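You operate a simulated robot arm through the tools that you are given. There is no shell and no other tool. Be economical: measure what you need, move in short steps, check, and stop when the job is done.

You run a simulated two-armed robot. Do the job below in one go: nothing can be reset, and whatever is moved stays where it is left.

## Task
Hold the yellow hand lamp on the top of the window bench steady with one hand and press the button of the hand lamp to switch it on with the other.

Only the result counts: the job must be done as asked and must still hold three seconds after the hand-in. Knocking over, shifting, dropping, spilling or breaking anything else fails it.

## Robot
Two 6-joint arms with two-finger parallel grippers on one trunk, on a base that drives. Base frame: it is fixed to the floor where the robot stands at the start and does not move with it; the origin is under the middle of the robot, x ahead of it, y to its left, z up; the surface under the hand at the start is at about z = 0.86. Units: m, degrees, N and s.
The left shoulder is at the start at [0.08, 0.216, 1.571], the right one opposite. With the tool pointing down near the work surface each hand reaches from about 0.1 to 0.7 m from the robot's upright axis, wherever it stands, measured 20 degrees to its own side. Places, roughly: button of the hand lamp [0.5, -0.1, 1]. Payload 3.43 kg a hand.
The tool frame of a hand sits at the grasp point between the pads (the TCP): z along the fingers, y along the line on which they close. The tips reach 0.03 m beyond it. Largest opening 0.094 m; finger width 0.028, thickness 0.01; the body of the gripper, 0.05 by 0.096 m, starts 0.055 m behind the TCP.
Orientation is that of the tool frame in the base frame, as a unit quaternion [w, x, y, z]. With the fingers straight down and closing along the base's y, the tool's x points along the base's -x, its y along +y and its z along -z.

## Interface
- The arms move only by the tool drive_tool. It takes "left_moves", "right_moves" or both (then of equal length, played together; a hand with none holds still); each is a list of rows, each a list of 7 numbers: the finger opening in m, from 0 to 0.094, then the shift along the tool's x, y, z in m, then the turn, a rotation vector about the tool's x, y, z in rad. In form: [[gripper, dx, dy, dz, ax, ay, az], ...]. A call has 1 to 10 rows; each row is the pose to reach, as a shift and turn from the pose commanded when the call began, along the tool's axes at that moment. Rows are played at 5 a second. More than 0.05 m and 8.6 degrees between two rows, or a gripper value outside its range, and nothing of the call is played. A pose out of reach is approached as far as the arm can. The call stops where the force on the tool passes 40 N (or 10 N more than at its start, if that is more) or the arm is blocked; 0.2 s more then pass. Each finger travels about 0.072 m/s and halts on what it meets, pressing with about 24 N; the grip force reading is that of the motor and also rises with nothing between the fingers. The clock runs only during rows and for 0.2 s after the last one: add rows that repeat a pose to give the fingers time. The reply holds the time, the measured pose of the TCP, the force on the tool along the base axes, the opening and the grip force, in the units named above and with some noise, with the torque about the TCP (base axes, N m) and any sound that the robot's microphone picked up.
- Cameras (640 x 400 px; columns grow to the right, rows downward): "scene" is now at [0.1019, -0.0116, 1.7282]; the picture's right is [-0.28, -0.96, 0.00], its down [-0.83, 0.24, -0.50] and it looks along [0.48, -0.14, -0.87] (base axes); focal length 273 px, centre (320, 200). "left" rides on the left gripper at [0.076, -0.014, -0.103] in its tool frame; the picture's right is [0.18, 0.98, 0.00], its down [-0.75, 0.14, -0.64] and it looks along [-0.63, 0.12, 0.77] (tool axes); focal length 243 px, centre (320, 200). "right" rides on the right gripper at [0.076, 0.014, -0.102] in its tool frame; the picture's right is [-0.18, 0.98, 0.00], its down [-0.75, -0.14, -0.64] and it looks along [-0.63, -0.12, 0.77] (tool axes); focal length 243 px, centre (320, 200). There is no depth. A picture from a camera that has moved, and an enlarged one, comes with that camera's place and axes in the base frame and with its lens. The place of the scene camera against the robot may be out by one fixed shift of up to 0.018 m in any direction.
- camera(camera): a new picture of that camera. It takes no simulated time.
- raise_lower(by): slides the trunk up (or, below 0, down) by that many m; the arms and the scene camera ride with it, the base frame stays. It gives what a move gives, with no picture.
- base_move(legs): drives the robot by 1 to 6 legs, each [ahead, left, turn to the left] in m, m and degrees, along the robot's own axes; the way and the turn of a leg run together, so that a leg with both is an arc; at most 1.5 m and 180 degrees a leg. The arms and the cameras ride along, it lands a little off, and it stops where it bumps. It gives what a move gives.
- turn_head(pan, tilt): turns the head with the scene camera to pan (to the left, within 86 degrees either way) and tilt (down, from -29 to 69), counted from straight ahead of the robot. It gives what a move gives.
- enlarge(camera, box): a new picture of the part [left, top, right, bottom] of that camera's present view, enlarged. It takes no simulated time.
- close_job(): hands the job in; it is judged then, once.

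Go step by step. Nothing tells you exact positions but the pictures and the camera data: compare them with the known pose of the tool, close in by small moves and look again before you grip or let go. The budget is 120 turns and 92 pictures, counting those below and the enlarged ones. Unless the task says otherwise, let go and move clear before handing in.

The tools are called after "Emit:" as name(argument=value, ...) on one line, values as JSON. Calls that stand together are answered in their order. drive_tool: Moves the arms, as the interface text tells. Its arguments: {"type":"object","properties":{"left_moves":{"type":"array"},"right_moves":{"type":"array"}},"required":[]} The other tools are called the same way: raise_lower (by) slides the trunk up or down; base_move (legs) drives the base; turn_head (pan, tilt) turns the head that bears the scene camera; camera (camera) takes a picture; enlarge (camera, box) takes an enlarged picture of a part of a camera's view; close_job () hands the job in.

At the start:

```text
clock: 0.0
left_ee_pos: [0.5577, 0.071, 0.9999]
left_ee_rot: [0.0, -0.001, 1.0, 0.0]
left_force: [0.5, -0.7, 0.1]
left_ft_torque: [-0.01, 0.01, 0.04]
left_grip_width: 0.094
left_grip_force: 0.0
right_ee_pos: [0.3755, -0.2651, 1.0005]
right_ee_rot: [0.0, 0.0, 1.0, 0.0]
right_force: [0.2, -0.1, 0.1]
right_ft_torque: [-0.02, 0.01, 0.04]
right_grip_width: 0.094
right_grip_force: 0.1
trunk travel left (down, up): [-0.801, 0.039]
robot x, y, heading: [0.0024, -0.0026, 0.3]
head pan, tilt: [-16.2, 60.0]
```

scene: 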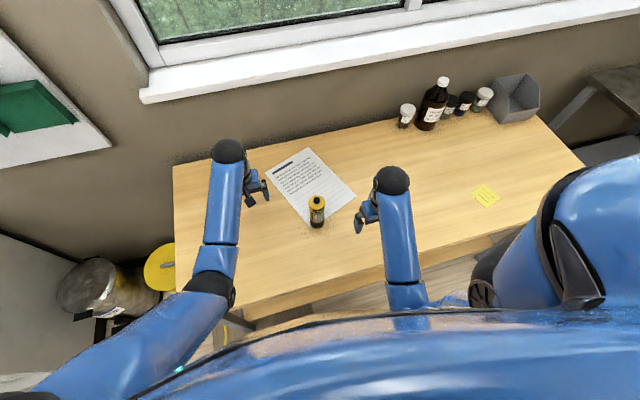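
right: 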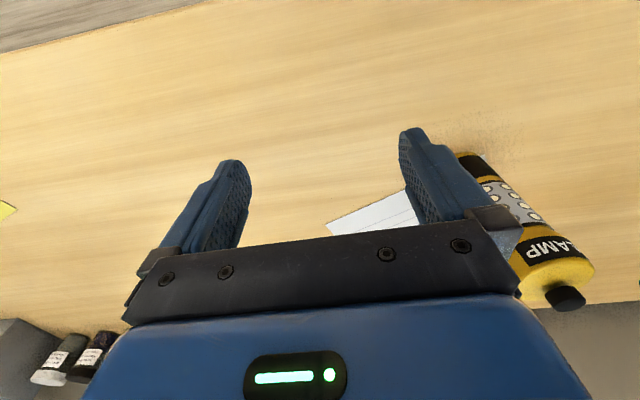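
left: 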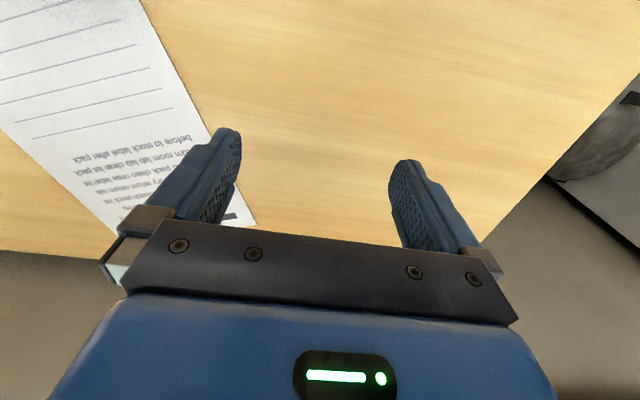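

The yellow lamp stands upright on the paper's edge, with what looks like a black button on its top. I'll zoom in to locate it.

Emit:
enlarge(camera="scene", box=[240, 140, 400, 240])

Emit:
enlarge(camera="right", box=[400, 120, 640, 320])

```text
4.00 times, centred on (320, 190) of scene
camera zoom: at [0.1019, -0.0116, 1.7282], right [-0.28, -0.96, 0.0], down [-0.83, 0.24, -0.5], along [0.48, -0.14, -0.87], focal length 1091 px, centre (320, 240)
```

zoom: 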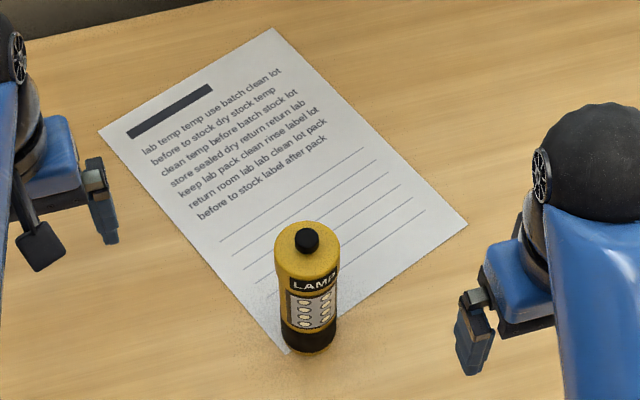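

```text
2.00 times, centred on (520, 220) of right
camera zoom: at [0.2994, -0.2497, 1.1025], right [0.18, 0.98, 0.0], down [0.75, -0.14, 0.64], along [0.63, -0.12, -0.77], focal length 485 px, centre (-80, 160)
```

zoom: 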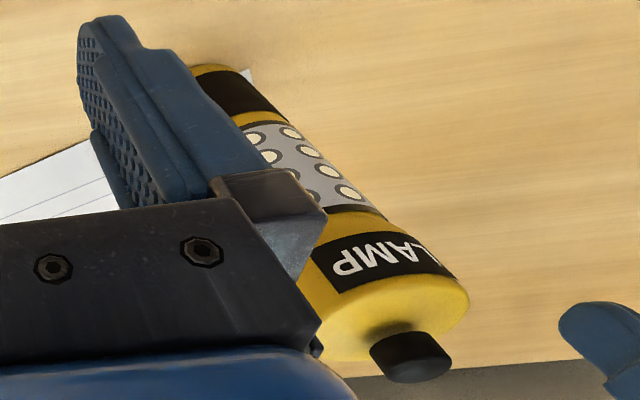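

The lamp stands at about [0.485, -0.11], is about 0.05 wide, and its button top is near z 1.02–1.04. I'll bring the left hand back and turn it so it can grip the body from the robot's left side with the fingers tilted forward, leaving the top free for the right hand.

Emit:
drive_tool(left_moves=[[0.094, 0.038, 0.006, -0.006, 0, 0, 0.14], [0.094, 0.076, 0.012, -0.012, 0, 0, 0.28], [0.094, 0.114, 0.018, -0.018, 0, 0, 0.42], [0.094, 0.152, 0.024, -0.024, 0, 0, 0.56], [0.094, 0.19, 0.03, -0.03, 0, 0, 0.7]])

```text
clock: 1.2
left_ee_pos: [0.3663, 0.1033, 1.0041]
left_ee_rot: [0.003, 0.345, 0.939, 0.001]
left_force: [-0.2, 0.0, 0.0]
left_ft_torque: [-0.02, -0.01, 0.0]
left_grip_width: 0.0941
left_grip_force: 0.1
left hand out of reach, approached as far as the arm can: row 3, 4, 5
right_ee_pos: [0.3731, -0.2668, 1.0001]
right_ee_rot: [0.001, 0.001, 1.0, 0.0]
right_force: [-0.8, -0.4, 0.1]
right_ft_torque: [0.0, 0.03, -0.02]
right_grip_width: 0.0936
right_grip_force: 0.0
trunk travel left (down, up): [-0.801, 0.039]
robot x, y, heading: [-0.0018, -0.0024, -0.1]
head pan, tilt: [-16.2, 60.0]
```

The arm is near the inner edge of its reach. I'll try pitching the fingers forward and see how far it goes.

Emit:
drive_tool(left_moves=[[0.094, 0, 0, 0, 0, -0.14, 0], [0.094, 0, 0, 0, 0, -0.28, 0], [0.094, 0, 0, 0, 0, -0.42, 0], [0.094, 0, 0, 0, 0, -0.56, 0], [0.094, 0, 0, 0, 0, -0.7, 0], [0.094, 0, 0, 0, 0, -0.84, 0], [0.094, 0, 0, 0, 0, -0.98, 0]])

```text
clock: 2.8
left_ee_pos: [0.3682, 0.1019, 1.0042]
left_ee_rot: [0.444, 0.302, 0.828, -0.161]
left_force: [0.3, -0.6, 1.0]
left_ft_torque: [-0.02, -0.02, 0.01]
left_grip_width: 0.094
left_grip_force: 0.0
right_ee_pos: [0.3754, -0.267, 1.0002]
right_ee_rot: [0.0, 0.0, 1.0, 0.001]
right_force: [-0.4, 0.1, -0.5]
right_ft_torque: [-0.01, -0.03, 0.0]
right_grip_width: 0.0939
right_grip_force: 0.0
trunk travel left (down, up): [-0.801, 0.039]
robot x, y, heading: [-0.0014, -0.0017, -0.2]
head pan, tilt: [-16.2, 60.0]
```

The pitch was fully reached: the fingers point along [0.64, -0.53, -0.55]. Pictures next, to fix the lamp's place more precisely.

Emit:
camera(camera="left")

Emit:
camera(camera="scene")

```text
86 pictures are left
camera left: at [0.2603, 0.1739, 0.9966], right [0.55, 0.82, -0.15], down [0.0, 0.18, 0.98], along [0.83, -0.55, 0.1], focal length 243 px, centre (320, 200)
```

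left: 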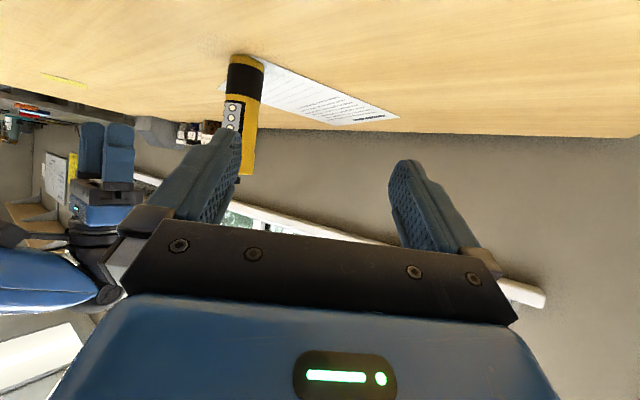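

```text
85 pictures are left
camera scene: at [0.1016, -0.0119, 1.7283], right [-0.28, -0.96, 0.0], down [-0.83, 0.24, -0.5], along [0.48, -0.14, -0.87], focal length 273 px, centre (320, 200)
```

scene: 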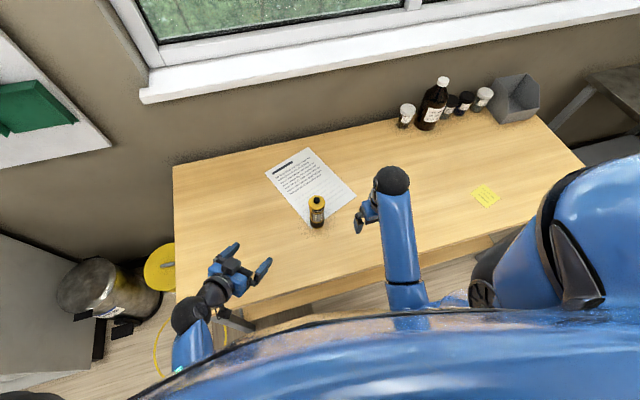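

Tool x points down, so the left camera is underneath, but it clears the table. The left and right camera rays cross at about [0.480, -0.113], with the button top near z 1.02, so I'll go to a pre-grasp pose 0.12 m short of the lamp at z 0.945.

Emit:
drive_tool(left_moves=[[0.094, -0.002, -0.023, 0.03, 0, 0, 0], [0.094, -0.0045, -0.046, 0.06, 0, 0, 0], [0.094, -0.0065, -0.069, 0.09, 0, 0, 0], [0.094, -0.0087, -0.092, 0.119, 0, 0, 0]])

Emit:
camera(camera="left")

Emit:
camera(camera="scene")

Emit:
camera(camera="right")

```text
clock: 3.8
left_ee_pos: [0.3888, -0.0356, 0.9443]
left_ee_rot: [0.443, 0.302, 0.828, -0.161]
left_force: [0.4, 0.3, -0.3]
left_ft_torque: [0.01, 0.01, -0.01]
left_grip_width: 0.094
left_grip_force: 0.0
right_ee_pos: [0.377, -0.2674, 0.9997]
right_ee_rot: [0.0, 0.0, 1.0, 0.001]
right_force: [-0.3, -0.5, -0.2]
right_ft_torque: [0.04, -0.03, 0.04]
right_grip_width: 0.0941
right_grip_force: 0.0
trunk travel left (down, up): [-0.801, 0.039]
robot x, y, heading: [0.0013, 0.0024, 0.2]
head pan, tilt: [-16.2, 60.0]
```

```text
84 pictures are left
camera left: at [0.2811, 0.0374, 0.938], right [0.56, 0.82, -0.15], down [0.0, 0.18, 0.98], along [0.83, -0.55, 0.1], focal length 243 px, centre (320, 200)
```

left: 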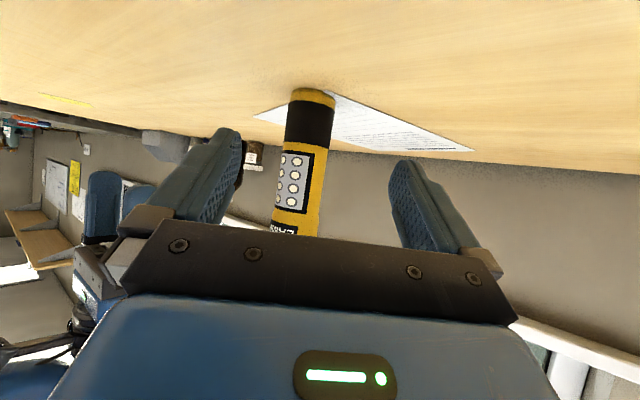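

```text
83 pictures are left
camera scene: at [0.1028, -0.0126, 1.7282], right [-0.28, -0.96, 0.0], down [-0.83, 0.24, -0.5], along [0.48, -0.14, -0.87], focal length 273 px, centre (320, 200)
```

scene: 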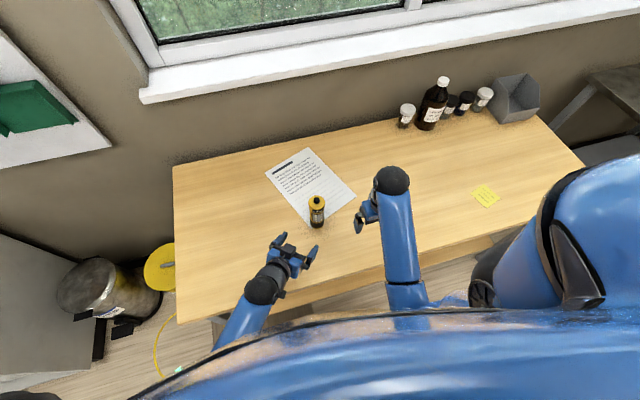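

```text
82 pictures are left
camera right: at [0.3, -0.2503, 1.1022], right [0.18, 0.98, 0.0], down [0.75, -0.14, 0.64], along [0.63, -0.12, -0.77], focal length 243 px, centre (320, 200)
```

right: 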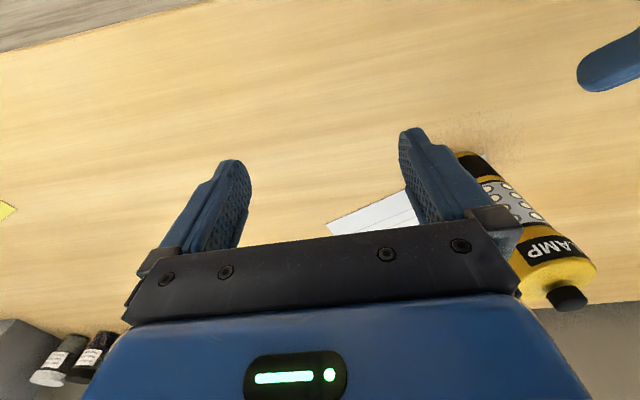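

The lamp appears about 8 mm to the tool's -y side of the approach line. I'll correct that, advance halfway horizontally and look again.

Emit:
drive_tool(left_moves=[[0.094, -0.0165, -0.004, 0.025, 0, 0, 0], [0.094, -0.033, -0.008, 0.05, 0, 0, 0], [0.094, -0.033, -0.008, 0.05, 0, 0, 0]])

Emit:
camera(camera="left")

Emit:
enlarge(camera="scene", box=[240, 160, 400, 260])

```text
clock: 4.6
left_ee_pos: [0.4298, -0.079, 0.9437]
left_ee_rot: [0.442, 0.302, 0.829, -0.161]
left_force: [0.0, -0.2, 0.2]
left_ft_torque: [0.0, -0.03, -0.01]
left_grip_width: 0.0942
left_grip_force: 0.1
right_ee_pos: [0.3758, -0.2649, 0.9996]
right_ee_rot: [0.0, 0.0, 1.0, 0.0]
right_force: [0.2, 0.4, 0.2]
right_ft_torque: [-0.02, 0.02, 0.02]
right_grip_width: 0.0939
right_grip_force: 0.0
trunk travel left (down, up): [-0.801, 0.039]
robot x, y, heading: [-0.0022, -0.0007, -0.1]
head pan, tilt: [-16.2, 60.0]
```

```text
81 pictures are left
camera left: at [0.3211, -0.0069, 0.9375], right [0.55, 0.82, -0.15], down [0.0, 0.18, 0.98], along [0.83, -0.55, 0.1], focal length 243 px, centre (320, 200)
```

left: 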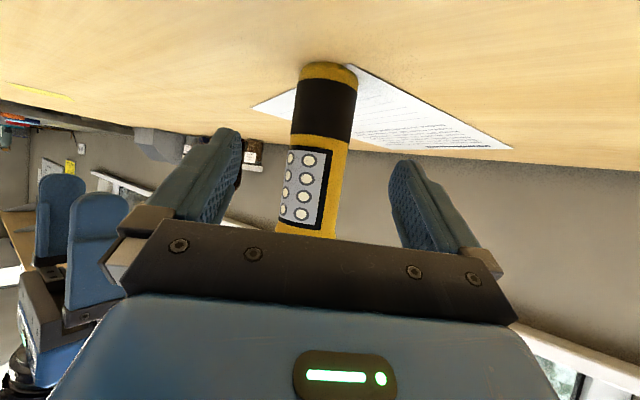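

```text
4.00 times, centred on (320, 210) of scene
camera zoom: at [0.1013, -0.0113, 1.7283], right [-0.28, -0.96, 0.0], down [-0.83, 0.24, -0.5], along [0.48, -0.14, -0.87], focal length 1091 px, centre (320, 160)
```

zoom: 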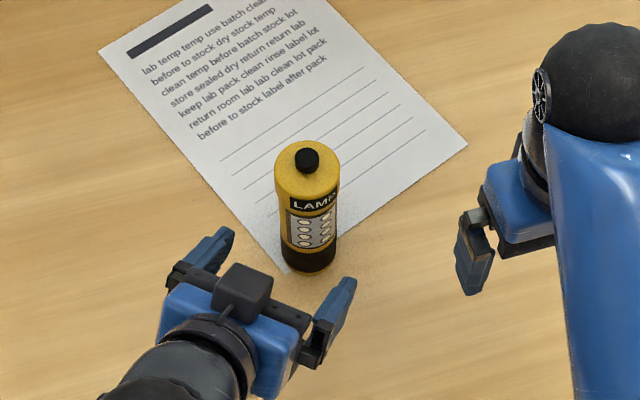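

The lamp is now centred between the fingers. A block stands on top of the gripper body, so I'll grip a little lower and stop about 18 mm short of the lamp's axis to keep it clear.

Emit:
drive_tool(left_moves=[[0.094, -0.005, 0, 0.0165, 0, 0, 0], [0.094, -0.011, 0, 0.033, 0, 0, 0], [0.094, -0.016, 0, 0.0495, 0, 0, 0], [0.094, -0.016, 0, 0.0495, 0, 0, 0]])

Emit:
camera(camera="left")

Emit:
enlarge(camera="scene", box=[260, 170, 380, 245])

Emit:
camera(camera="right")

```text
clock: 5.6
left_ee_pos: [0.4662, -0.1135, 0.9285]
left_ee_rot: [0.442, 0.303, 0.829, -0.161]
left_force: [-0.1, -0.6, 0.3]
left_ft_torque: [0.01, 0.0, 0.03]
left_grip_width: 0.0941
left_grip_force: 0.0
right_ee_pos: [0.3755, -0.2672, 1.0002]
right_ee_rot: [0.0, -0.001, 1.0, -0.001]
right_force: [0.0, -0.2, -0.2]
right_ft_torque: [0.05, 0.0, 0.01]
right_grip_width: 0.0941
right_grip_force: 0.0
trunk travel left (down, up): [-0.801, 0.039]
robot x, y, heading: [-0.0015, 0.0025, -0.0]
head pan, tilt: [-16.2, 60.0]
```

```text
79 pictures are left
camera left: at [0.359, -0.0406, 0.9227], right [0.55, 0.82, -0.15], down [0.0, 0.18, 0.98], along [0.83, -0.55, 0.1], focal length 243 px, centre (320, 200)
```

left: 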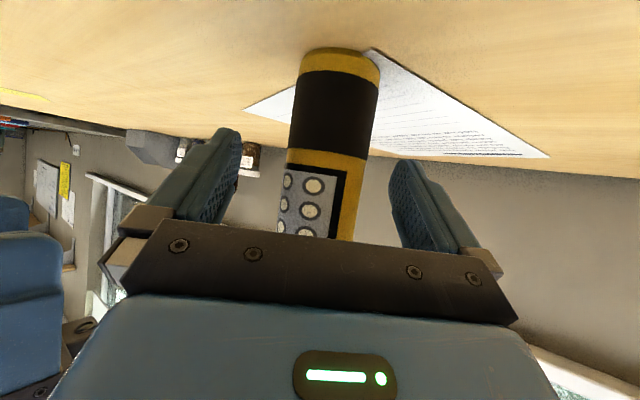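

```text
5.33 times, centred on (320, 208) of scene
camera zoom: at [0.1018, -0.0115, 1.7282], right [-0.28, -0.96, 0.0], down [-0.83, 0.24, -0.5], along [0.48, -0.14, -0.87], focal length 1455 px, centre (320, 160)
```

zoom: 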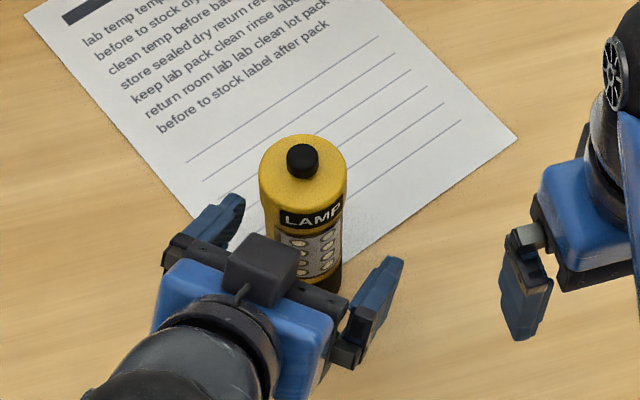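

```text
77 pictures are left
camera right: at [0.2993, -0.2496, 1.1025], right [0.18, 0.98, 0.0], down [0.75, -0.14, 0.64], along [0.63, -0.12, -0.77], focal length 243 px, centre (320, 200)
```

right: 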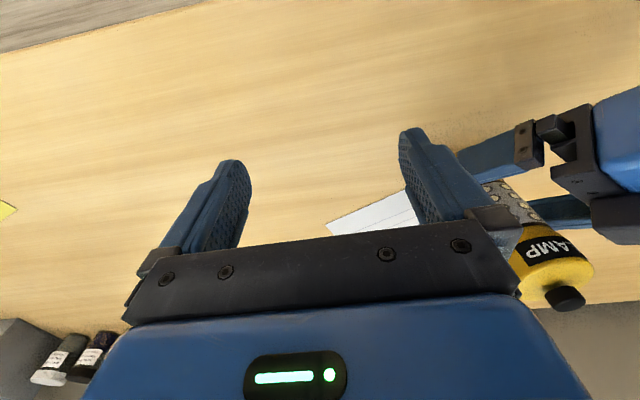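

The lamp axis lies about 0.02–0.025 m beyond the TCP and is centred, with the block clear of it. I'll go 8 mm closer, then close.

Emit:
drive_tool(left_moves=[[0.094, -0.0044, 0.001, 0.0067, 0, 0, 0], [0.08, -0.0044, 0.001, 0.0067, 0, 0, 0], [0.068, -0.0044, 0.001, 0.0067, 0, 0, 0], [0.06, -0.0044, 0.001, 0.0067, 0, 0, 0], [0.054, -0.0044, 0.001, 0.0067, 0, 0, 0], [0.048, -0.0044, 0.001, 0.0067, 0, 0, 0], [0.04, -0.0044, 0.001, 0.0067, 0, 0, 0], [0.02, -0.0044, 0.001, 0.0067, 0, 0, 0], [0.0, -0.0044, 0.001, 0.0067, 0, 0, 0], [0.0, -0.0044, 0.001, 0.0067, 0, 0, 0]])

Emit:
camera(camera="left")

Emit:
enlarge(camera="scene", box=[260, 170, 380, 245])

```text
clock: 7.8
left_ee_pos: [0.4728, -0.1156, 0.9278]
left_ee_rot: [0.441, 0.303, 0.829, -0.162]
left_force: [0.5, 0.0, 0.3]
left_ft_torque: [-0.01, 0.03, 0.0]
left_grip_width: 0.0515
left_grip_force: 24.3
right_ee_pos: [0.3757, -0.2662, 1.0004]
right_ee_rot: [-0.001, 0.0, 1.0, -0.001]
right_force: [0.7, 0.5, 1.0]
right_ft_torque: [0.03, 0.01, 0.01]
right_grip_width: 0.094
right_grip_force: 0.0
trunk travel left (down, up): [-0.801, 0.039]
robot x, y, heading: [0.0025, -0.0007, -0.0]
head pan, tilt: [-16.2, 60.0]
```

```text
76 pictures are left
camera left: at [0.3656, -0.0445, 0.9226], right [0.55, 0.82, -0.15], down [0.0, 0.18, 0.98], along [0.83, -0.55, 0.1], focal length 243 px, centre (320, 200)
```

left: 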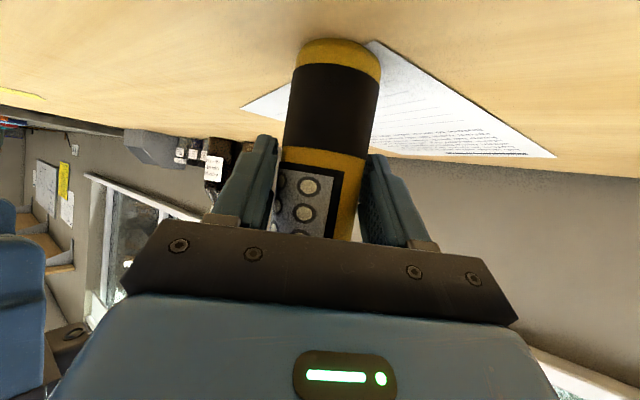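

```text
5.33 times, centred on (320, 208) of scene
camera zoom: at [0.102, -0.0117, 1.7282], right [-0.28, -0.96, 0.0], down [-0.83, 0.24, -0.5], along [0.48, -0.14, -0.87], focal length 1455 px, centre (320, 160)
```

zoom: 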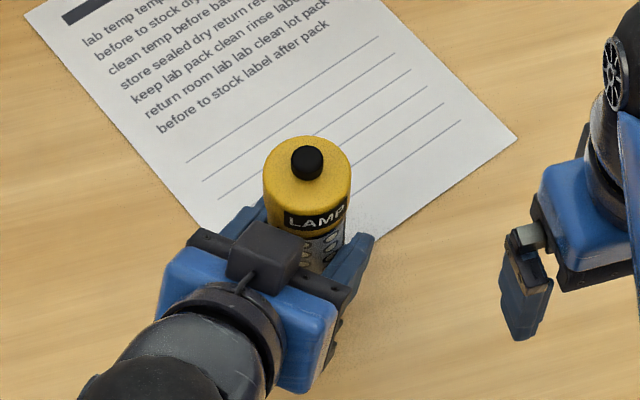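

The left hand holds the lamp (width 0.0515, 24 N) and the lamp axis is near [0.486, -0.126]. Next I'll close the right fingers, raise them and bring them above the button.

Emit:
drive_tool(right_moves=[[0.05, 0, 0, -0.045, 0, 0, 0], [0.0, 0, 0, -0.09, 0, 0, 0], [0.0, 0, 0, -0.09, 0, 0, 0], [0.0, -0.028, 0.035, -0.09, 0, 0, 0], [0.0, -0.055, 0.07, -0.09, 0, 0, 0], [0.0, -0.083, 0.105, -0.09, 0, 0, 0], [0.0, -0.11, 0.14, -0.09, 0, 0, 0], [0.0, -0.11, 0.14, -0.09, 0, 0, 0]])

Emit:
camera(camera="right")

Emit:
enlarge(camera="scene", box=[260, 150, 380, 225])

```text
clock: 9.6
left_ee_pos: [0.4723, -0.1159, 0.9246]
left_ee_rot: [0.439, 0.302, 0.831, -0.16]
left_force: [6.9, 26.4, -12.8]
left_ft_torque: [-1.94, 0.86, 0.68]
left_grip_width: 0.0728
left_grip_force: 24.3
right_ee_pos: [0.5093, -0.123, 1.0294]
right_ee_rot: [0.002, 0.002, 1.0, 0.0]
right_force: [-7.4, -27.0, 10.3]
right_ft_torque: [-0.64, 0.35, 0.38]
right_grip_width: 0.0002
right_grip_force: 23.5
right hand out of reach, approached as far as the arm can: row 1, 2, 3, 4, 5, 6, 7, 8
trunk travel left (down, up): [-0.801, 0.039]
robot x, y, heading: [-0.0036, -0.0004, -0.1]
head pan, tilt: [-16.2, 60.0]
```

```text
74 pictures are left
camera right: at [0.4325, -0.1065, 1.1308], right [0.19, 0.98, 0.0], down [0.75, -0.14, 0.64], along [0.63, -0.12, -0.77], focal length 243 px, centre (320, 200)
```

right: 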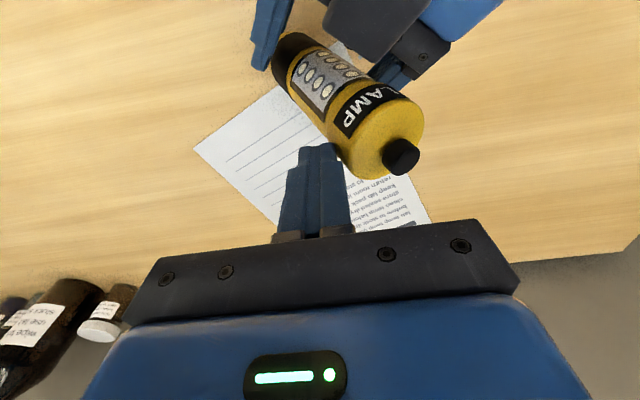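

```text
5.33 times, centred on (320, 188) of scene
camera zoom: at [0.1026, -0.0121, 1.7281], right [-0.28, -0.96, 0.0], down [-0.83, 0.24, -0.5], along [0.48, -0.14, -0.87], focal length 1455 px, centre (320, 267)
```

zoom: 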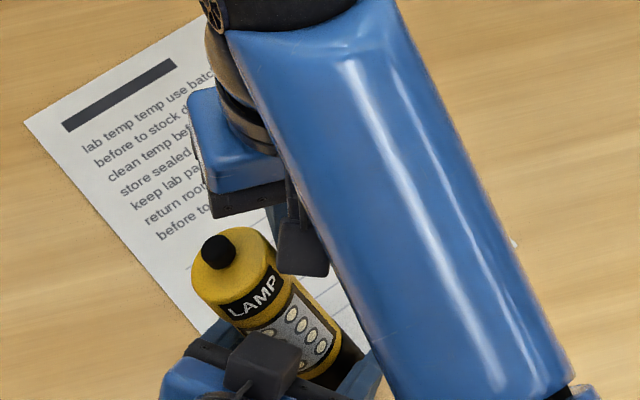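

The right hand could not rise here and swept in low, tilting the lamp in the left grip. I'll back it out the way it came and then see how the lamp sits.

Emit:
drive_tool(right_moves=[[0.0, 0.007, -0.009, 0, 0, 0, 0], [0.0, 0.014, -0.018, 0, 0, 0, 0], [0.0, 0.021, -0.027, 0, 0, 0, 0], [0.0, 0.028, -0.036, 0, 0, 0, 0], [0.0, 0.04, -0.051, 0, 0, 0, 0], [0.0, 0.055, -0.07, 0, 0, 0, 0], [0.0, 0.083, -0.105, 0, 0, 0, 0], [0.0, 0.11, -0.14, 0, 0, 0, 0]])

Emit:
camera(camera="right")

Emit:
enlarge(camera="scene", box=[240, 150, 400, 250])

Emit:
camera(camera="left")

```text
clock: 11.4
left_ee_pos: [0.4726, -0.1188, 0.9308]
left_ee_rot: [0.445, 0.302, 0.828, -0.161]
left_force: [1.4, -3.7, 11.0]
left_ft_torque: [-0.1, -0.15, -0.02]
left_grip_width: 0.052
left_grip_force: 24.4
right_ee_pos: [0.3965, -0.2628, 1.0038]
right_ee_rot: [0.004, 0.0, 1.0, 0.0]
right_force: [-1.2, -0.4, 0.5]
right_ft_torque: [0.0, 0.01, 0.04]
right_grip_width: 0.0
right_grip_force: 24.2
right hand out of reach, approached as far as the arm can: row 2, 3, 4, 5, 6, 7, 8
trunk travel left (down, up): [-0.801, 0.039]
robot x, y, heading: [-0.0036, 0.0026, 0.1]
head pan, tilt: [-16.2, 60.0]
```

```text
72 pictures are left
camera right: at [0.3195, -0.2469, 1.1063], right [0.18, 0.98, 0.0], down [0.75, -0.14, 0.65], along [0.64, -0.12, -0.76], focal length 243 px, centre (320, 200)
```

right: 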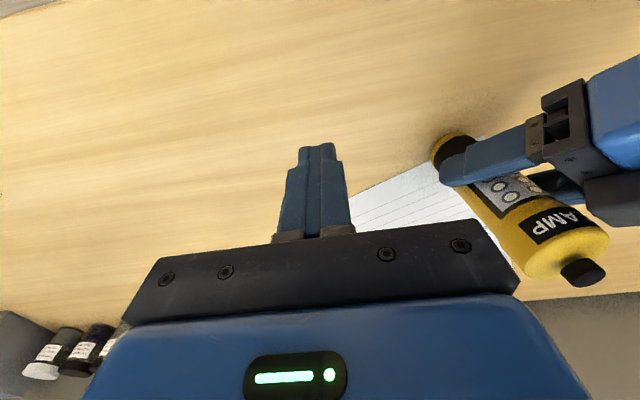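

```text
4.00 times, centred on (320, 200) of scene
camera zoom: at [0.0994, -0.0133, 1.7285], right [-0.28, -0.96, 0.0], down [-0.83, 0.24, -0.5], along [0.48, -0.14, -0.87], focal length 1091 px, centre (320, 200)
```

zoom: 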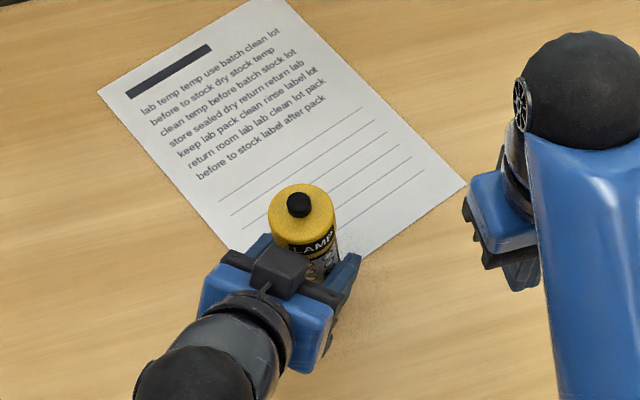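

```text
70 pictures are left
camera left: at [0.365, -0.0461, 0.9242], right [0.56, 0.82, -0.15], down [0.0, 0.18, 0.98], along [0.83, -0.55, 0.1], focal length 243 px, centre (320, 200)
```

left: 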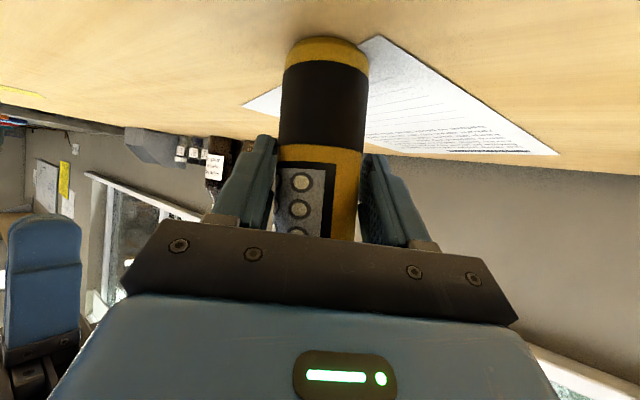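

The lamp has swung back to practically upright and is still held. The right hand can't get high with its fingers vertical, so I'll yaw and pitch it at its safe spot, as worked for the left hand, and then test the height.

Emit:
drive_tool(right_moves=[[0.0, 0, 0, 0.015, 0, 0, -0.14], [0.0, 0, 0, 0.03, 0, 0, -0.28], [0.0, 0, 0, 0.045, 0, 0, -0.42], [0.0, 0, 0, 0.06, 0, 0, -0.56], [0.0, 0, 0, 0.06, 0, 0, -0.7], [0.0, 0, 0, 0.06, 0, 0, -0.7]])

```text
clock: 12.8
left_ee_pos: [0.4716, -0.1175, 0.9293]
left_ee_rot: [0.443, 0.302, 0.828, -0.161]
left_force: [0.7, -5.6, 17.7]
left_ft_torque: [-0.23, -0.09, -0.05]
left_grip_width: 0.052
left_grip_force: 24.0
right_ee_pos: [0.3966, -0.2615, 0.9436]
right_ee_rot: [0.0, -0.344, 0.939, -0.001]
right_force: [0.9, -0.2, -0.3]
right_ft_torque: [0.0, -0.01, 0.01]
right_grip_width: 0.0
right_grip_force: 23.8
trunk travel left (down, up): [-0.801, 0.039]
robot x, y, heading: [-0.0021, -0.0005, 0.2]
head pan, tilt: [-16.2, 60.0]
```

Commanded poses are clamped to what was reached, so the bookkeeping is clear. Now I'll pitch the right hand while raising it.

Emit:
drive_tool(right_moves=[[0.0, 0, 0, 0, 0, -0.14, 0], [0.0, 0, 0, 0, 0, -0.28, 0], [0.0, 0, 0, -0.02, 0, -0.42, 0], [0.0, 0, 0, -0.04, 0, -0.56, 0], [0.0, 0, 0, -0.06, 0, -0.7, 0], [0.0, 0, 0, -0.09, 0, -0.84, 0], [0.0, 0, 0, -0.12, 0, -0.84, 0], [0.0, 0, 0, -0.15, 0, -0.84, 0]])

```text
clock: 14.6
left_ee_pos: [0.4717, -0.1168, 0.9289]
left_ee_rot: [0.442, 0.303, 0.829, -0.161]
left_force: [0.0, -3.5, 13.8]
left_ft_torque: [-0.11, 0.0, -0.02]
left_grip_width: 0.0518
left_grip_force: 23.6
right_ee_pos: [0.3968, -0.2615, 1.093]
right_ee_rot: [0.383, -0.313, 0.858, 0.14]
right_force: [0.2, -0.3, 1.0]
right_ft_torque: [-0.02, -0.03, 0.01]
right_grip_width: 0.0
right_grip_force: 23.8
trunk travel left (down, up): [-0.801, 0.039]
robot x, y, heading: [0.0004, 0.0008, -0.0]
head pan, tilt: [-16.2, 60.0]
```

The right hand now holds z 1.093 with a 48° tilt. I'll take pictures to refine the button's place before moving over it.

Emit:
camera(camera="right")

Emit:
enlarge(camera="scene", box=[260, 150, 420, 250])

```text
69 pictures are left
camera right: at [0.2909, -0.3319, 1.1049], right [-0.54, 0.83, 0.14], down [0.11, -0.09, 0.99], along [0.83, 0.55, -0.04], focal length 243 px, centre (320, 200)
```

right: 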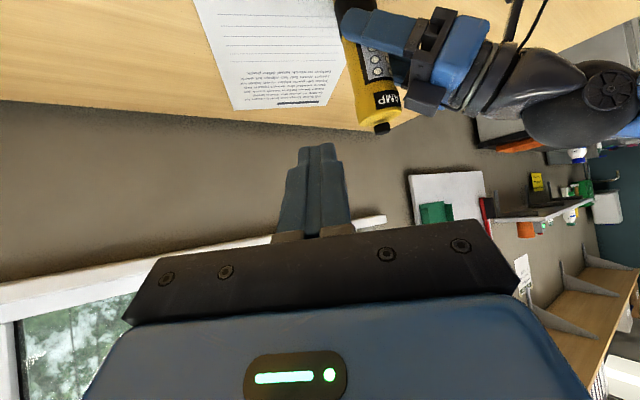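

```text
4.00 times, centred on (340, 200) of scene
camera zoom: at [0.0997, -0.0119, 1.7283], right [-0.28, -0.96, 0.0], down [-0.83, 0.24, -0.5], along [0.48, -0.14, -0.87], focal length 1091 px, centre (240, 200)
```

zoom: 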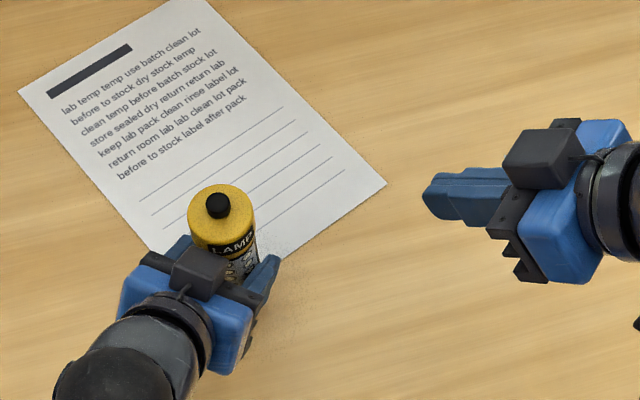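

The button top is at about [0.477, -0.110, 1.02]. The lamp leans roughly 7° toward the left hand, so I'll straighten it by turning the left wrist about the lamp's base.

Emit:
drive_tool(left_moves=[[0.0, -0.0014, 0, 0.0016, 0, 0.03, 0], [0.0, -0.0027, 0, 0.0032, 0, 0.06, 0], [0.0, -0.004, 0, 0.0048, 0, 0.09, 0], [0.0, -0.0054, 0, 0.0064, 0, 0.12, 0], [0.0, -0.0054, 0, 0.0064, 0, 0.12, 0]])

Emit:
camera(camera="right")

Emit:
camera(camera="left")

Emit:
enlarge(camera="scene", box=[260, 150, 420, 250])

```text
clock: 15.8
left_ee_pos: [0.4791, -0.1213, 0.9298]
left_ee_rot: [0.391, 0.312, 0.854, -0.142]
left_force: [-2.5, -2.4, 9.1]
left_ft_torque: [-0.14, 0.01, -0.04]
left_grip_width: 0.0519
left_grip_force: 23.7
right_ee_pos: [0.3975, -0.263, 1.0925]
right_ee_rot: [0.384, -0.313, 0.857, 0.139]
right_force: [0.4, 0.5, 0.1]
right_ft_torque: [0.0, -0.02, -0.03]
right_grip_width: 0.0
right_grip_force: 23.8
trunk travel left (down, up): [-0.801, 0.039]
robot x, y, heading: [0.0019, 0.0024, -0.1]
head pan, tilt: [-16.2, 60.0]
```

```text
67 pictures are left
camera right: at [0.2912, -0.3318, 1.1046], right [-0.54, 0.83, 0.14], down [0.11, -0.09, 0.99], along [0.83, 0.55, -0.04], focal length 243 px, centre (320, 200)
```

right: 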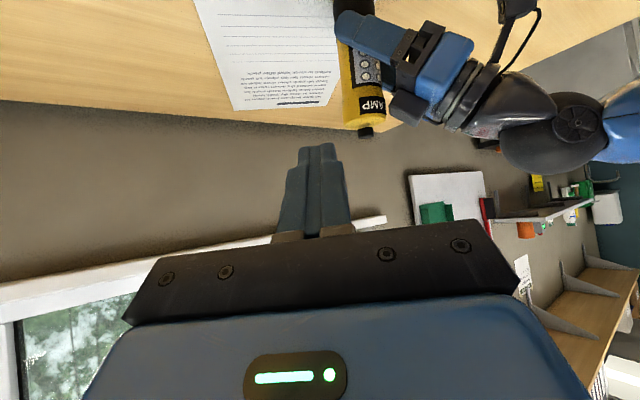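

```text
66 pictures are left
camera left: at [0.3713, -0.0496, 0.9394], right [0.54, 0.83, -0.14], down [0.09, 0.1, 0.99], along [0.84, -0.55, -0.02], focal length 243 px, centre (320, 200)
```

left: 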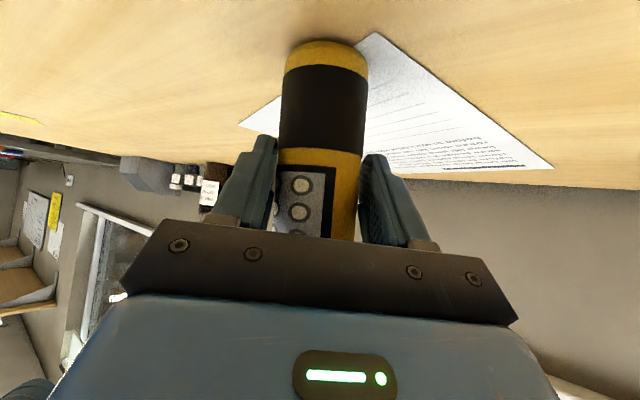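

```text
4.00 times, centred on (340, 200) of scene
camera zoom: at [0.1, -0.0118, 1.7283], right [-0.28, -0.96, 0.0], down [-0.83, 0.24, -0.5], along [0.48, -0.14, -0.87], focal length 1091 px, centre (240, 200)
```

zoom: 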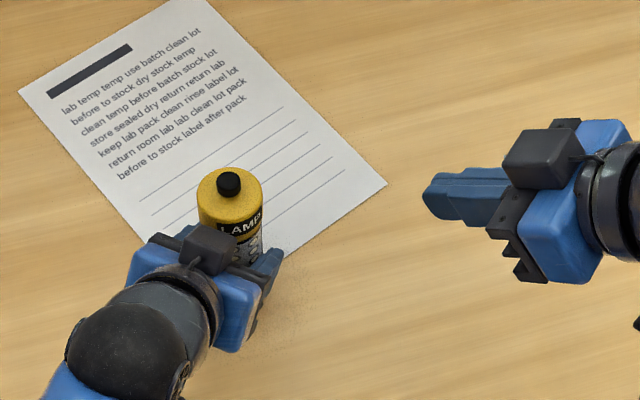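

The lamp is upright, with the button top at about [0.489, -0.125, 1.022]. I'll bring the right fingertip most of the way over at the same height, checking reach.

Emit:
drive_tool(right_moves=[[0.0, -0.024, 0.0116, 0.0268, 0, 0, 0], [0.0, -0.048, 0.0232, 0.0535, 0, 0, 0], [0.0, -0.06, 0.029, 0.067, 0, 0, 0]])

```text
clock: 16.6
left_ee_pos: [0.4783, -0.1222, 0.9293]
left_ee_rot: [0.392, 0.311, 0.854, -0.143]
left_force: [-1.8, -0.8, 5.8]
left_ft_torque: [-0.03, -0.07, -0.04]
left_grip_width: 0.052
left_grip_force: 23.8
right_ee_pos: [0.449, -0.1823, 1.0939]
right_ee_rot: [0.384, -0.312, 0.858, 0.139]
right_force: [-0.5, 0.4, 0.0]
right_ft_torque: [0.0, 0.0, 0.0]
right_grip_width: 0.0001
right_grip_force: 23.4
trunk travel left (down, up): [-0.801, 0.039]
robot x, y, heading: [-0.0029, 0.0011, -0.2]
head pan, tilt: [-16.2, 60.0]
```

Reach is fine. Moving the rest of the way over the button.

Emit:
drive_tool(right_moves=[[0.0, -0.0174, 0.0091, 0.0193, 0, 0, 0], [0.0, -0.0347, 0.0182, 0.0387, 0, 0, 0], [0.0, -0.0347, 0.0182, 0.0387, 0, 0, 0]])

Emit:
camera(camera="right")

Emit:
enlarge(camera="scene", box=[260, 150, 380, 225])

```text
clock: 17.4
left_ee_pos: [0.4797, -0.1212, 0.9305]
left_ee_rot: [0.392, 0.312, 0.854, -0.142]
left_force: [-0.9, 1.3, 5.1]
left_ft_torque: [0.05, -0.13, 0.02]
left_grip_width: 0.0518
left_grip_force: 23.5
right_ee_pos: [0.4759, -0.1347, 1.0922]
right_ee_rot: [0.385, -0.312, 0.857, 0.14]
right_force: [-0.3, -0.6, 0.0]
right_ft_torque: [-0.01, 0.0, 0.01]
right_grip_width: 0.0
right_grip_force: 23.8
trunk travel left (down, up): [-0.801, 0.039]
robot x, y, heading: [-0.0039, 0.0025, -0.1]
head pan, tilt: [-16.2, 60.0]
```

```text
64 pictures are left
camera right: at [0.3695, -0.2024, 1.1043], right [-0.54, 0.83, 0.14], down [0.11, -0.09, 0.99], along [0.84, 0.55, -0.04], focal length 243 px, centre (320, 200)
```

right: 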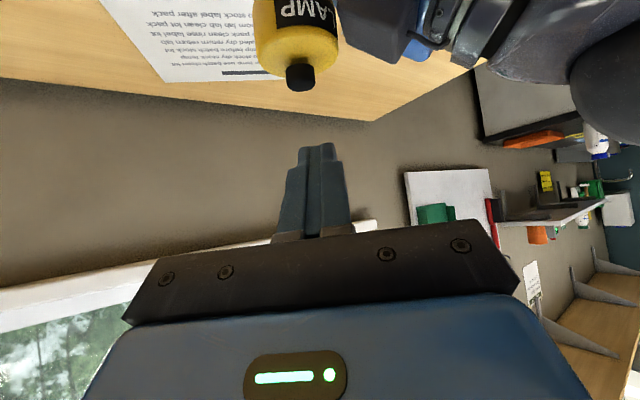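

```text
5.33 times, centred on (320, 188) of scene
camera zoom: at [0.1008, -0.0117, 1.7283], right [-0.28, -0.96, 0.0], down [-0.83, 0.24, -0.5], along [0.48, -0.14, -0.87], focal length 1455 px, centre (320, 267)
```

zoom: 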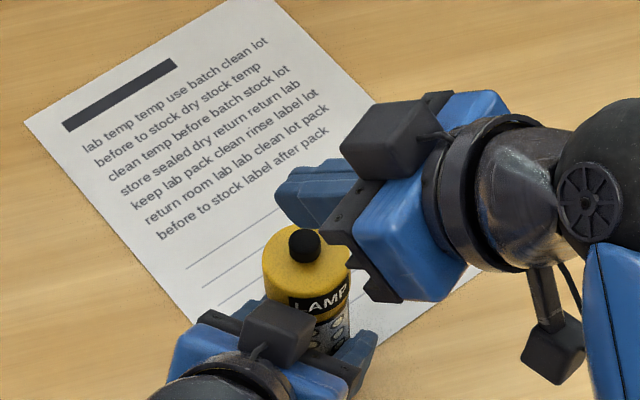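

The tip is about 3 mm off to the side of the button and some 35 mm above it. I'll correct that and descend 25 mm, then look.

Emit:
drive_tool(right_moves=[[0.0, 0.0093, -0.003, 0.0084, 0, 0, 0], [0.0, 0.0186, -0.003, 0.0167, 0, 0, 0], [0.0, 0.0186, -0.003, 0.0167, 0, 0, 0]])

Emit:
camera(camera="right")

Emit:
enlarge(camera="scene", box=[280, 165, 360, 215])

```text
clock: 18.2
left_ee_pos: [0.48, -0.1225, 0.9295]
left_ee_rot: [0.391, 0.312, 0.854, -0.143]
left_force: [-0.4, 0.7, 4.4]
left_ft_torque: [-0.01, -0.06, 0.0]
left_grip_width: 0.0513
left_grip_force: 23.8
right_ee_pos: [0.4786, -0.1357, 1.0677]
right_ee_rot: [0.383, -0.314, 0.858, 0.139]
right_force: [-0.4, 0.0, 0.2]
right_ft_torque: [0.0, 0.0, 0.03]
right_grip_width: 0.0001
right_grip_force: 24.0
trunk travel left (down, up): [-0.801, 0.039]
robot x, y, heading: [0.0021, 0.0013, 0.0]
head pan, tilt: [-16.2, 60.0]
```

```text
62 pictures are left
camera right: at [0.3716, -0.2049, 1.0805], right [-0.54, 0.83, 0.14], down [0.11, -0.09, 0.99], along [0.83, 0.55, -0.04], focal length 243 px, centre (320, 200)
```

right: 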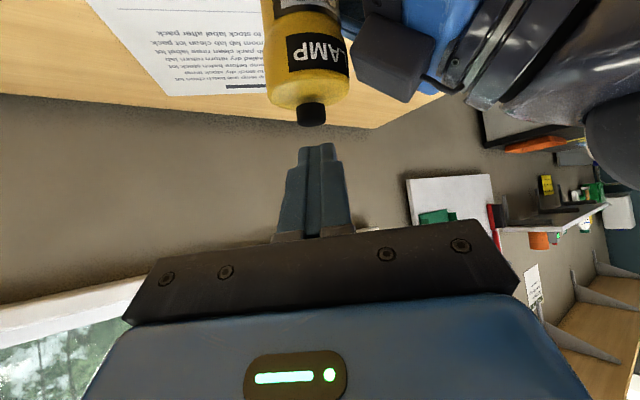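

```text
8.00 times, centred on (320, 190) of scene
camera zoom: at [0.1012, -0.0114, 1.7283], right [-0.28, -0.96, 0.0], down [-0.83, 0.24, -0.5], along [0.48, -0.14, -0.87], focal length 2182 px, centre (320, 280)
```

zoom: 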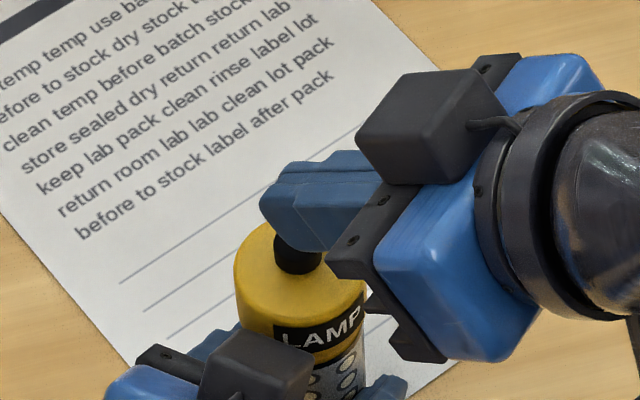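

The tip is aligned over the button laterally and in depth. Descending slowly by 14 mm while watching the force.

Emit:
drive_tool(right_moves=[[0.0, 0.003, 0, 0.0027, 0, 0, 0], [0.0, 0.006, 0, 0.0053, 0, 0, 0], [0.0, 0.0075, 0, 0.0067, 0, 0, 0], [0.0, 0.009, 0, 0.008, 0, 0, 0], [0.0, 0.0104, 0, 0.0093, 0, 0, 0]])

Emit:
camera(camera="right")

```text
clock: 19.4
left_ee_pos: [0.4792, -0.1221, 0.9297]
left_ee_rot: [0.392, 0.312, 0.853, -0.144]
left_force: [1.9, 0.1, 1.9]
left_ft_torque: [-0.09, 0.13, -0.02]
left_grip_width: 0.0519
left_grip_force: 24.4
right_ee_pos: [0.4775, -0.1365, 1.0541]
right_ee_rot: [0.384, -0.313, 0.857, 0.14]
right_force: [-1.2, -0.7, 2.6]
right_ft_torque: [0.03, 0.02, 0.02]
right_grip_width: 0.0
right_grip_force: 23.6
trunk travel left (down, up): [-0.801, 0.039]
robot x, y, heading: [0.0026, 0.0028, -0.1]
head pan, tilt: [-16.2, 60.0]
```

```text
60 pictures are left
camera right: at [0.3717, -0.205, 1.0669], right [-0.54, 0.83, 0.14], down [0.11, -0.09, 0.99], along [0.83, 0.55, -0.04], focal length 243 px, centre (320, 200)
```

right: 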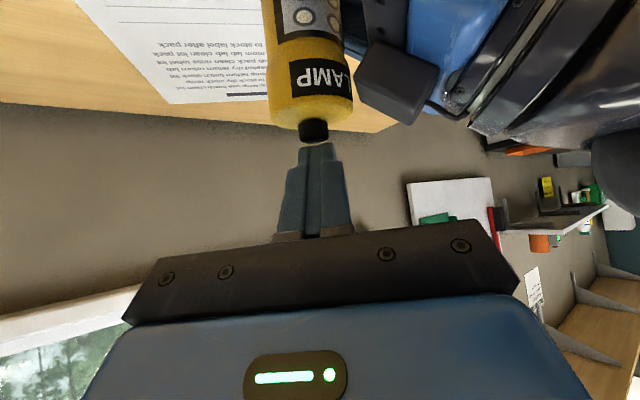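

Contact has just begun (2.6 N). I'll press on in 1 mm steps until the button gives.

Emit:
drive_tool(right_moves=[[0.0, 0.0007, 0, 0.0007, 0, 0, 0], [0.0, 0.0015, 0, 0.0013, 0, 0, 0], [0.0, 0.0022, 0, 0.002, 0, 0, 0], [0.0, 0.003, 0, 0.0027, 0, 0, 0]])

Emit:
camera(camera="right")

```text
clock: 20.4
left_ee_pos: [0.4793, -0.1211, 0.9296]
left_ee_rot: [0.391, 0.311, 0.854, -0.142]
left_force: [9.5, -4.3, -7.7]
left_ft_torque: [0.09, 0.18, -0.01]
left_grip_width: 0.0517
left_grip_force: 24.4
right_ee_pos: [0.4783, -0.1364, 1.0527]
right_ee_rot: [0.386, -0.313, 0.857, 0.139]
right_force: [-5.9, 1.3, 18.2]
right_ft_torque: [0.17, -0.01, 0.02]
right_grip_width: 0.0
right_grip_force: 24.2
trunk travel left (down, up): [-0.801, 0.039]
robot x, y, heading: [-0.0025, -0.0001, 0.0]
head pan, tilt: [-16.2, 60.0]
heard: click
```

```text
59 pictures are left
camera right: at [0.3716, -0.2052, 1.0637], right [-0.54, 0.83, 0.14], down [0.11, -0.09, 0.99], along [0.84, 0.55, -0.04], focal length 243 px, centre (320, 200)
```

right: 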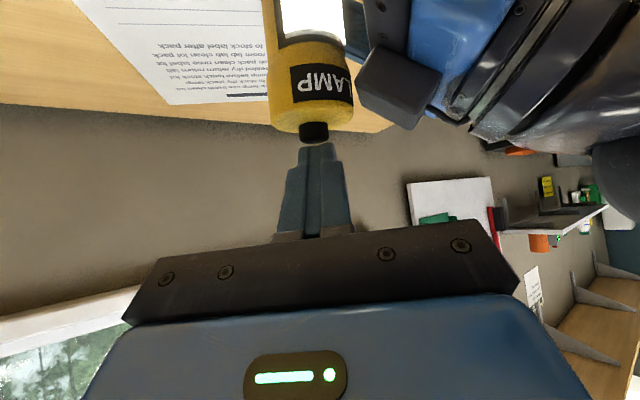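

A click was heard and the lamp panel is lit. I'll lift the right hand straight up and then back it away.

Emit:
drive_tool(right_moves=[[0.0, -0.003, 0, -0.0027, 0, 0, 0], [0.0, -0.015, 0, -0.0134, 0, 0, 0], [0.0, -0.03, 0, -0.0267, 0, 0, 0], [0.0, -0.015, -0.015, -0.06, 0, 0, 0], [0.0, 0.01, -0.03, -0.1, 0, 0, 0], [0.0, 0.03, -0.045, -0.14, 0, 0, 0]])

Emit:
camera(camera="right")

Emit:
camera(camera="left")

Emit:
enlarge(camera="scene", box=[260, 150, 420, 250])

```text
clock: 21.8
left_ee_pos: [0.4801, -0.1219, 0.9298]
left_ee_rot: [0.392, 0.312, 0.854, -0.142]
left_force: [-0.4, 0.3, 2.0]
left_ft_torque: [0.01, -0.04, 0.03]
left_grip_width: 0.0518
left_grip_force: 24.4
right_ee_pos: [0.4131, -0.251, 1.1224]
right_ee_rot: [0.383, -0.314, 0.858, 0.141]
right_force: [0.1, 0.0, 0.3]
right_ft_torque: [-0.01, 0.03, 0.02]
right_grip_width: 0.0002
right_grip_force: 23.9
trunk travel left (down, up): [-0.801, 0.039]
robot x, y, heading: [-0.0003, 0.0002, -0.1]
head pan, tilt: [-16.2, 60.0]
```

```text
58 pictures are left
camera right: at [0.3066, -0.319, 1.1336], right [-0.54, 0.83, 0.14], down [0.11, -0.09, 0.99], along [0.83, 0.55, -0.04], focal length 243 px, centre (320, 200)
```

right: 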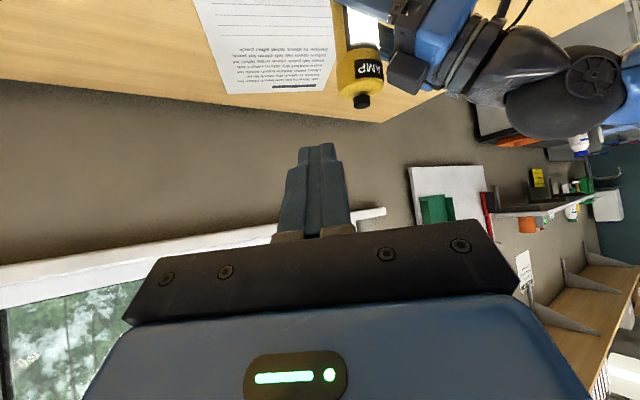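

```text
57 pictures are left
camera left: at [0.3722, -0.0498, 0.9392], right [0.54, 0.83, -0.14], down [0.09, 0.1, 0.99], along [0.84, -0.55, -0.02], focal length 243 px, centre (320, 200)
```

left: 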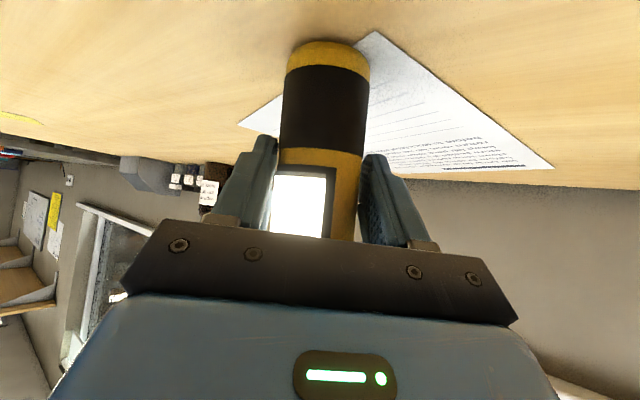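

```text
4.00 times, centred on (340, 200) of scene
camera zoom: at [0.1015, -0.0121, 1.7283], right [-0.28, -0.96, 0.0], down [-0.83, 0.24, -0.5], along [0.48, -0.14, -0.87], focal length 1091 px, centre (240, 200)
```

zoom: 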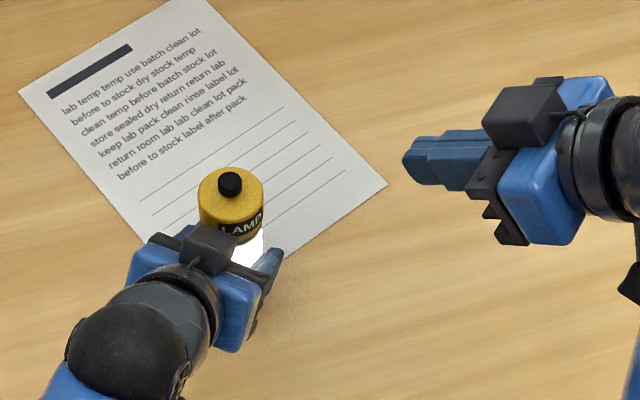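

The lamp stays on and is upright on the bench, with both hands nearly unloaded. I'll open the left hand gently.

Emit:
drive_tool(left_moves=[[0.05, 0, 0, 0, 0, 0, 0], [0.054, 0, 0, 0, 0, 0, 0], [0.058, 0, 0, 0, 0, 0, 0], [0.066, 0, 0, 0, 0, 0, 0], [0.08, 0, 0, 0, 0, 0, 0], [0.094, 0, 0, 0, 0, 0, 0], [0.094, 0, 0, 0, 0, 0, 0]])

Emit:
camera(camera="left")

Emit:
enlarge(camera="scene", box=[260, 150, 420, 250])

```text
clock: 23.4
left_ee_pos: [0.48, -0.123, 0.9308]
left_ee_rot: [0.393, 0.311, 0.854, -0.143]
left_force: [-0.2, 0.4, -1.0]
left_ft_torque: [0.0, -0.02, 0.03]
left_grip_width: 0.0941
left_grip_force: 0.2
right_ee_pos: [0.4139, -0.2501, 1.1218]
right_ee_rot: [0.383, -0.313, 0.858, 0.14]
right_force: [-0.4, 0.0, 0.7]
right_ft_torque: [0.04, 0.0, -0.03]
right_grip_width: 0.0
right_grip_force: 24.4
trunk travel left (down, up): [-0.801, 0.039]
robot x, y, heading: [0.0019, -0.0003, -0.1]
head pan, tilt: [-16.2, 60.0]
```

```text
55 pictures are left
camera left: at [0.3724, -0.0497, 0.9391], right [0.54, 0.83, -0.14], down [0.1, 0.1, 0.99], along [0.84, -0.55, -0.02], focal length 243 px, centre (320, 200)
```

left: 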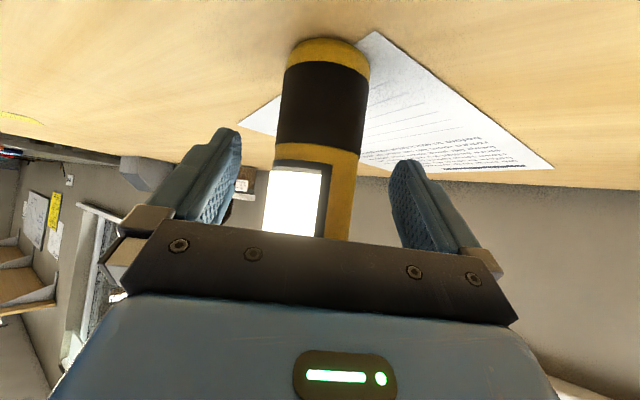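

```text
4.00 times, centred on (340, 200) of scene
camera zoom: at [0.1019, -0.0116, 1.7282], right [-0.28, -0.96, 0.0], down [-0.83, 0.24, -0.5], along [0.48, -0.14, -0.87], focal length 1091 px, centre (240, 200)
```

zoom: 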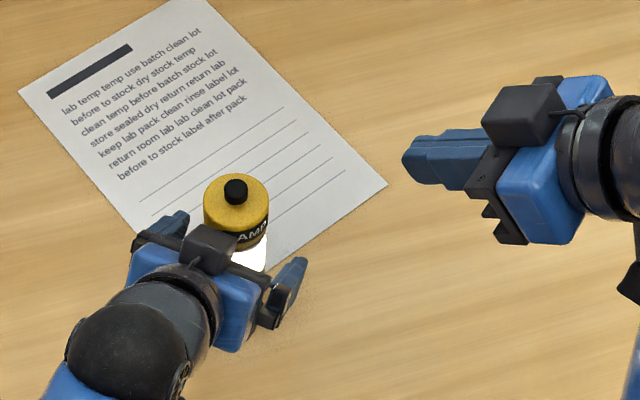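

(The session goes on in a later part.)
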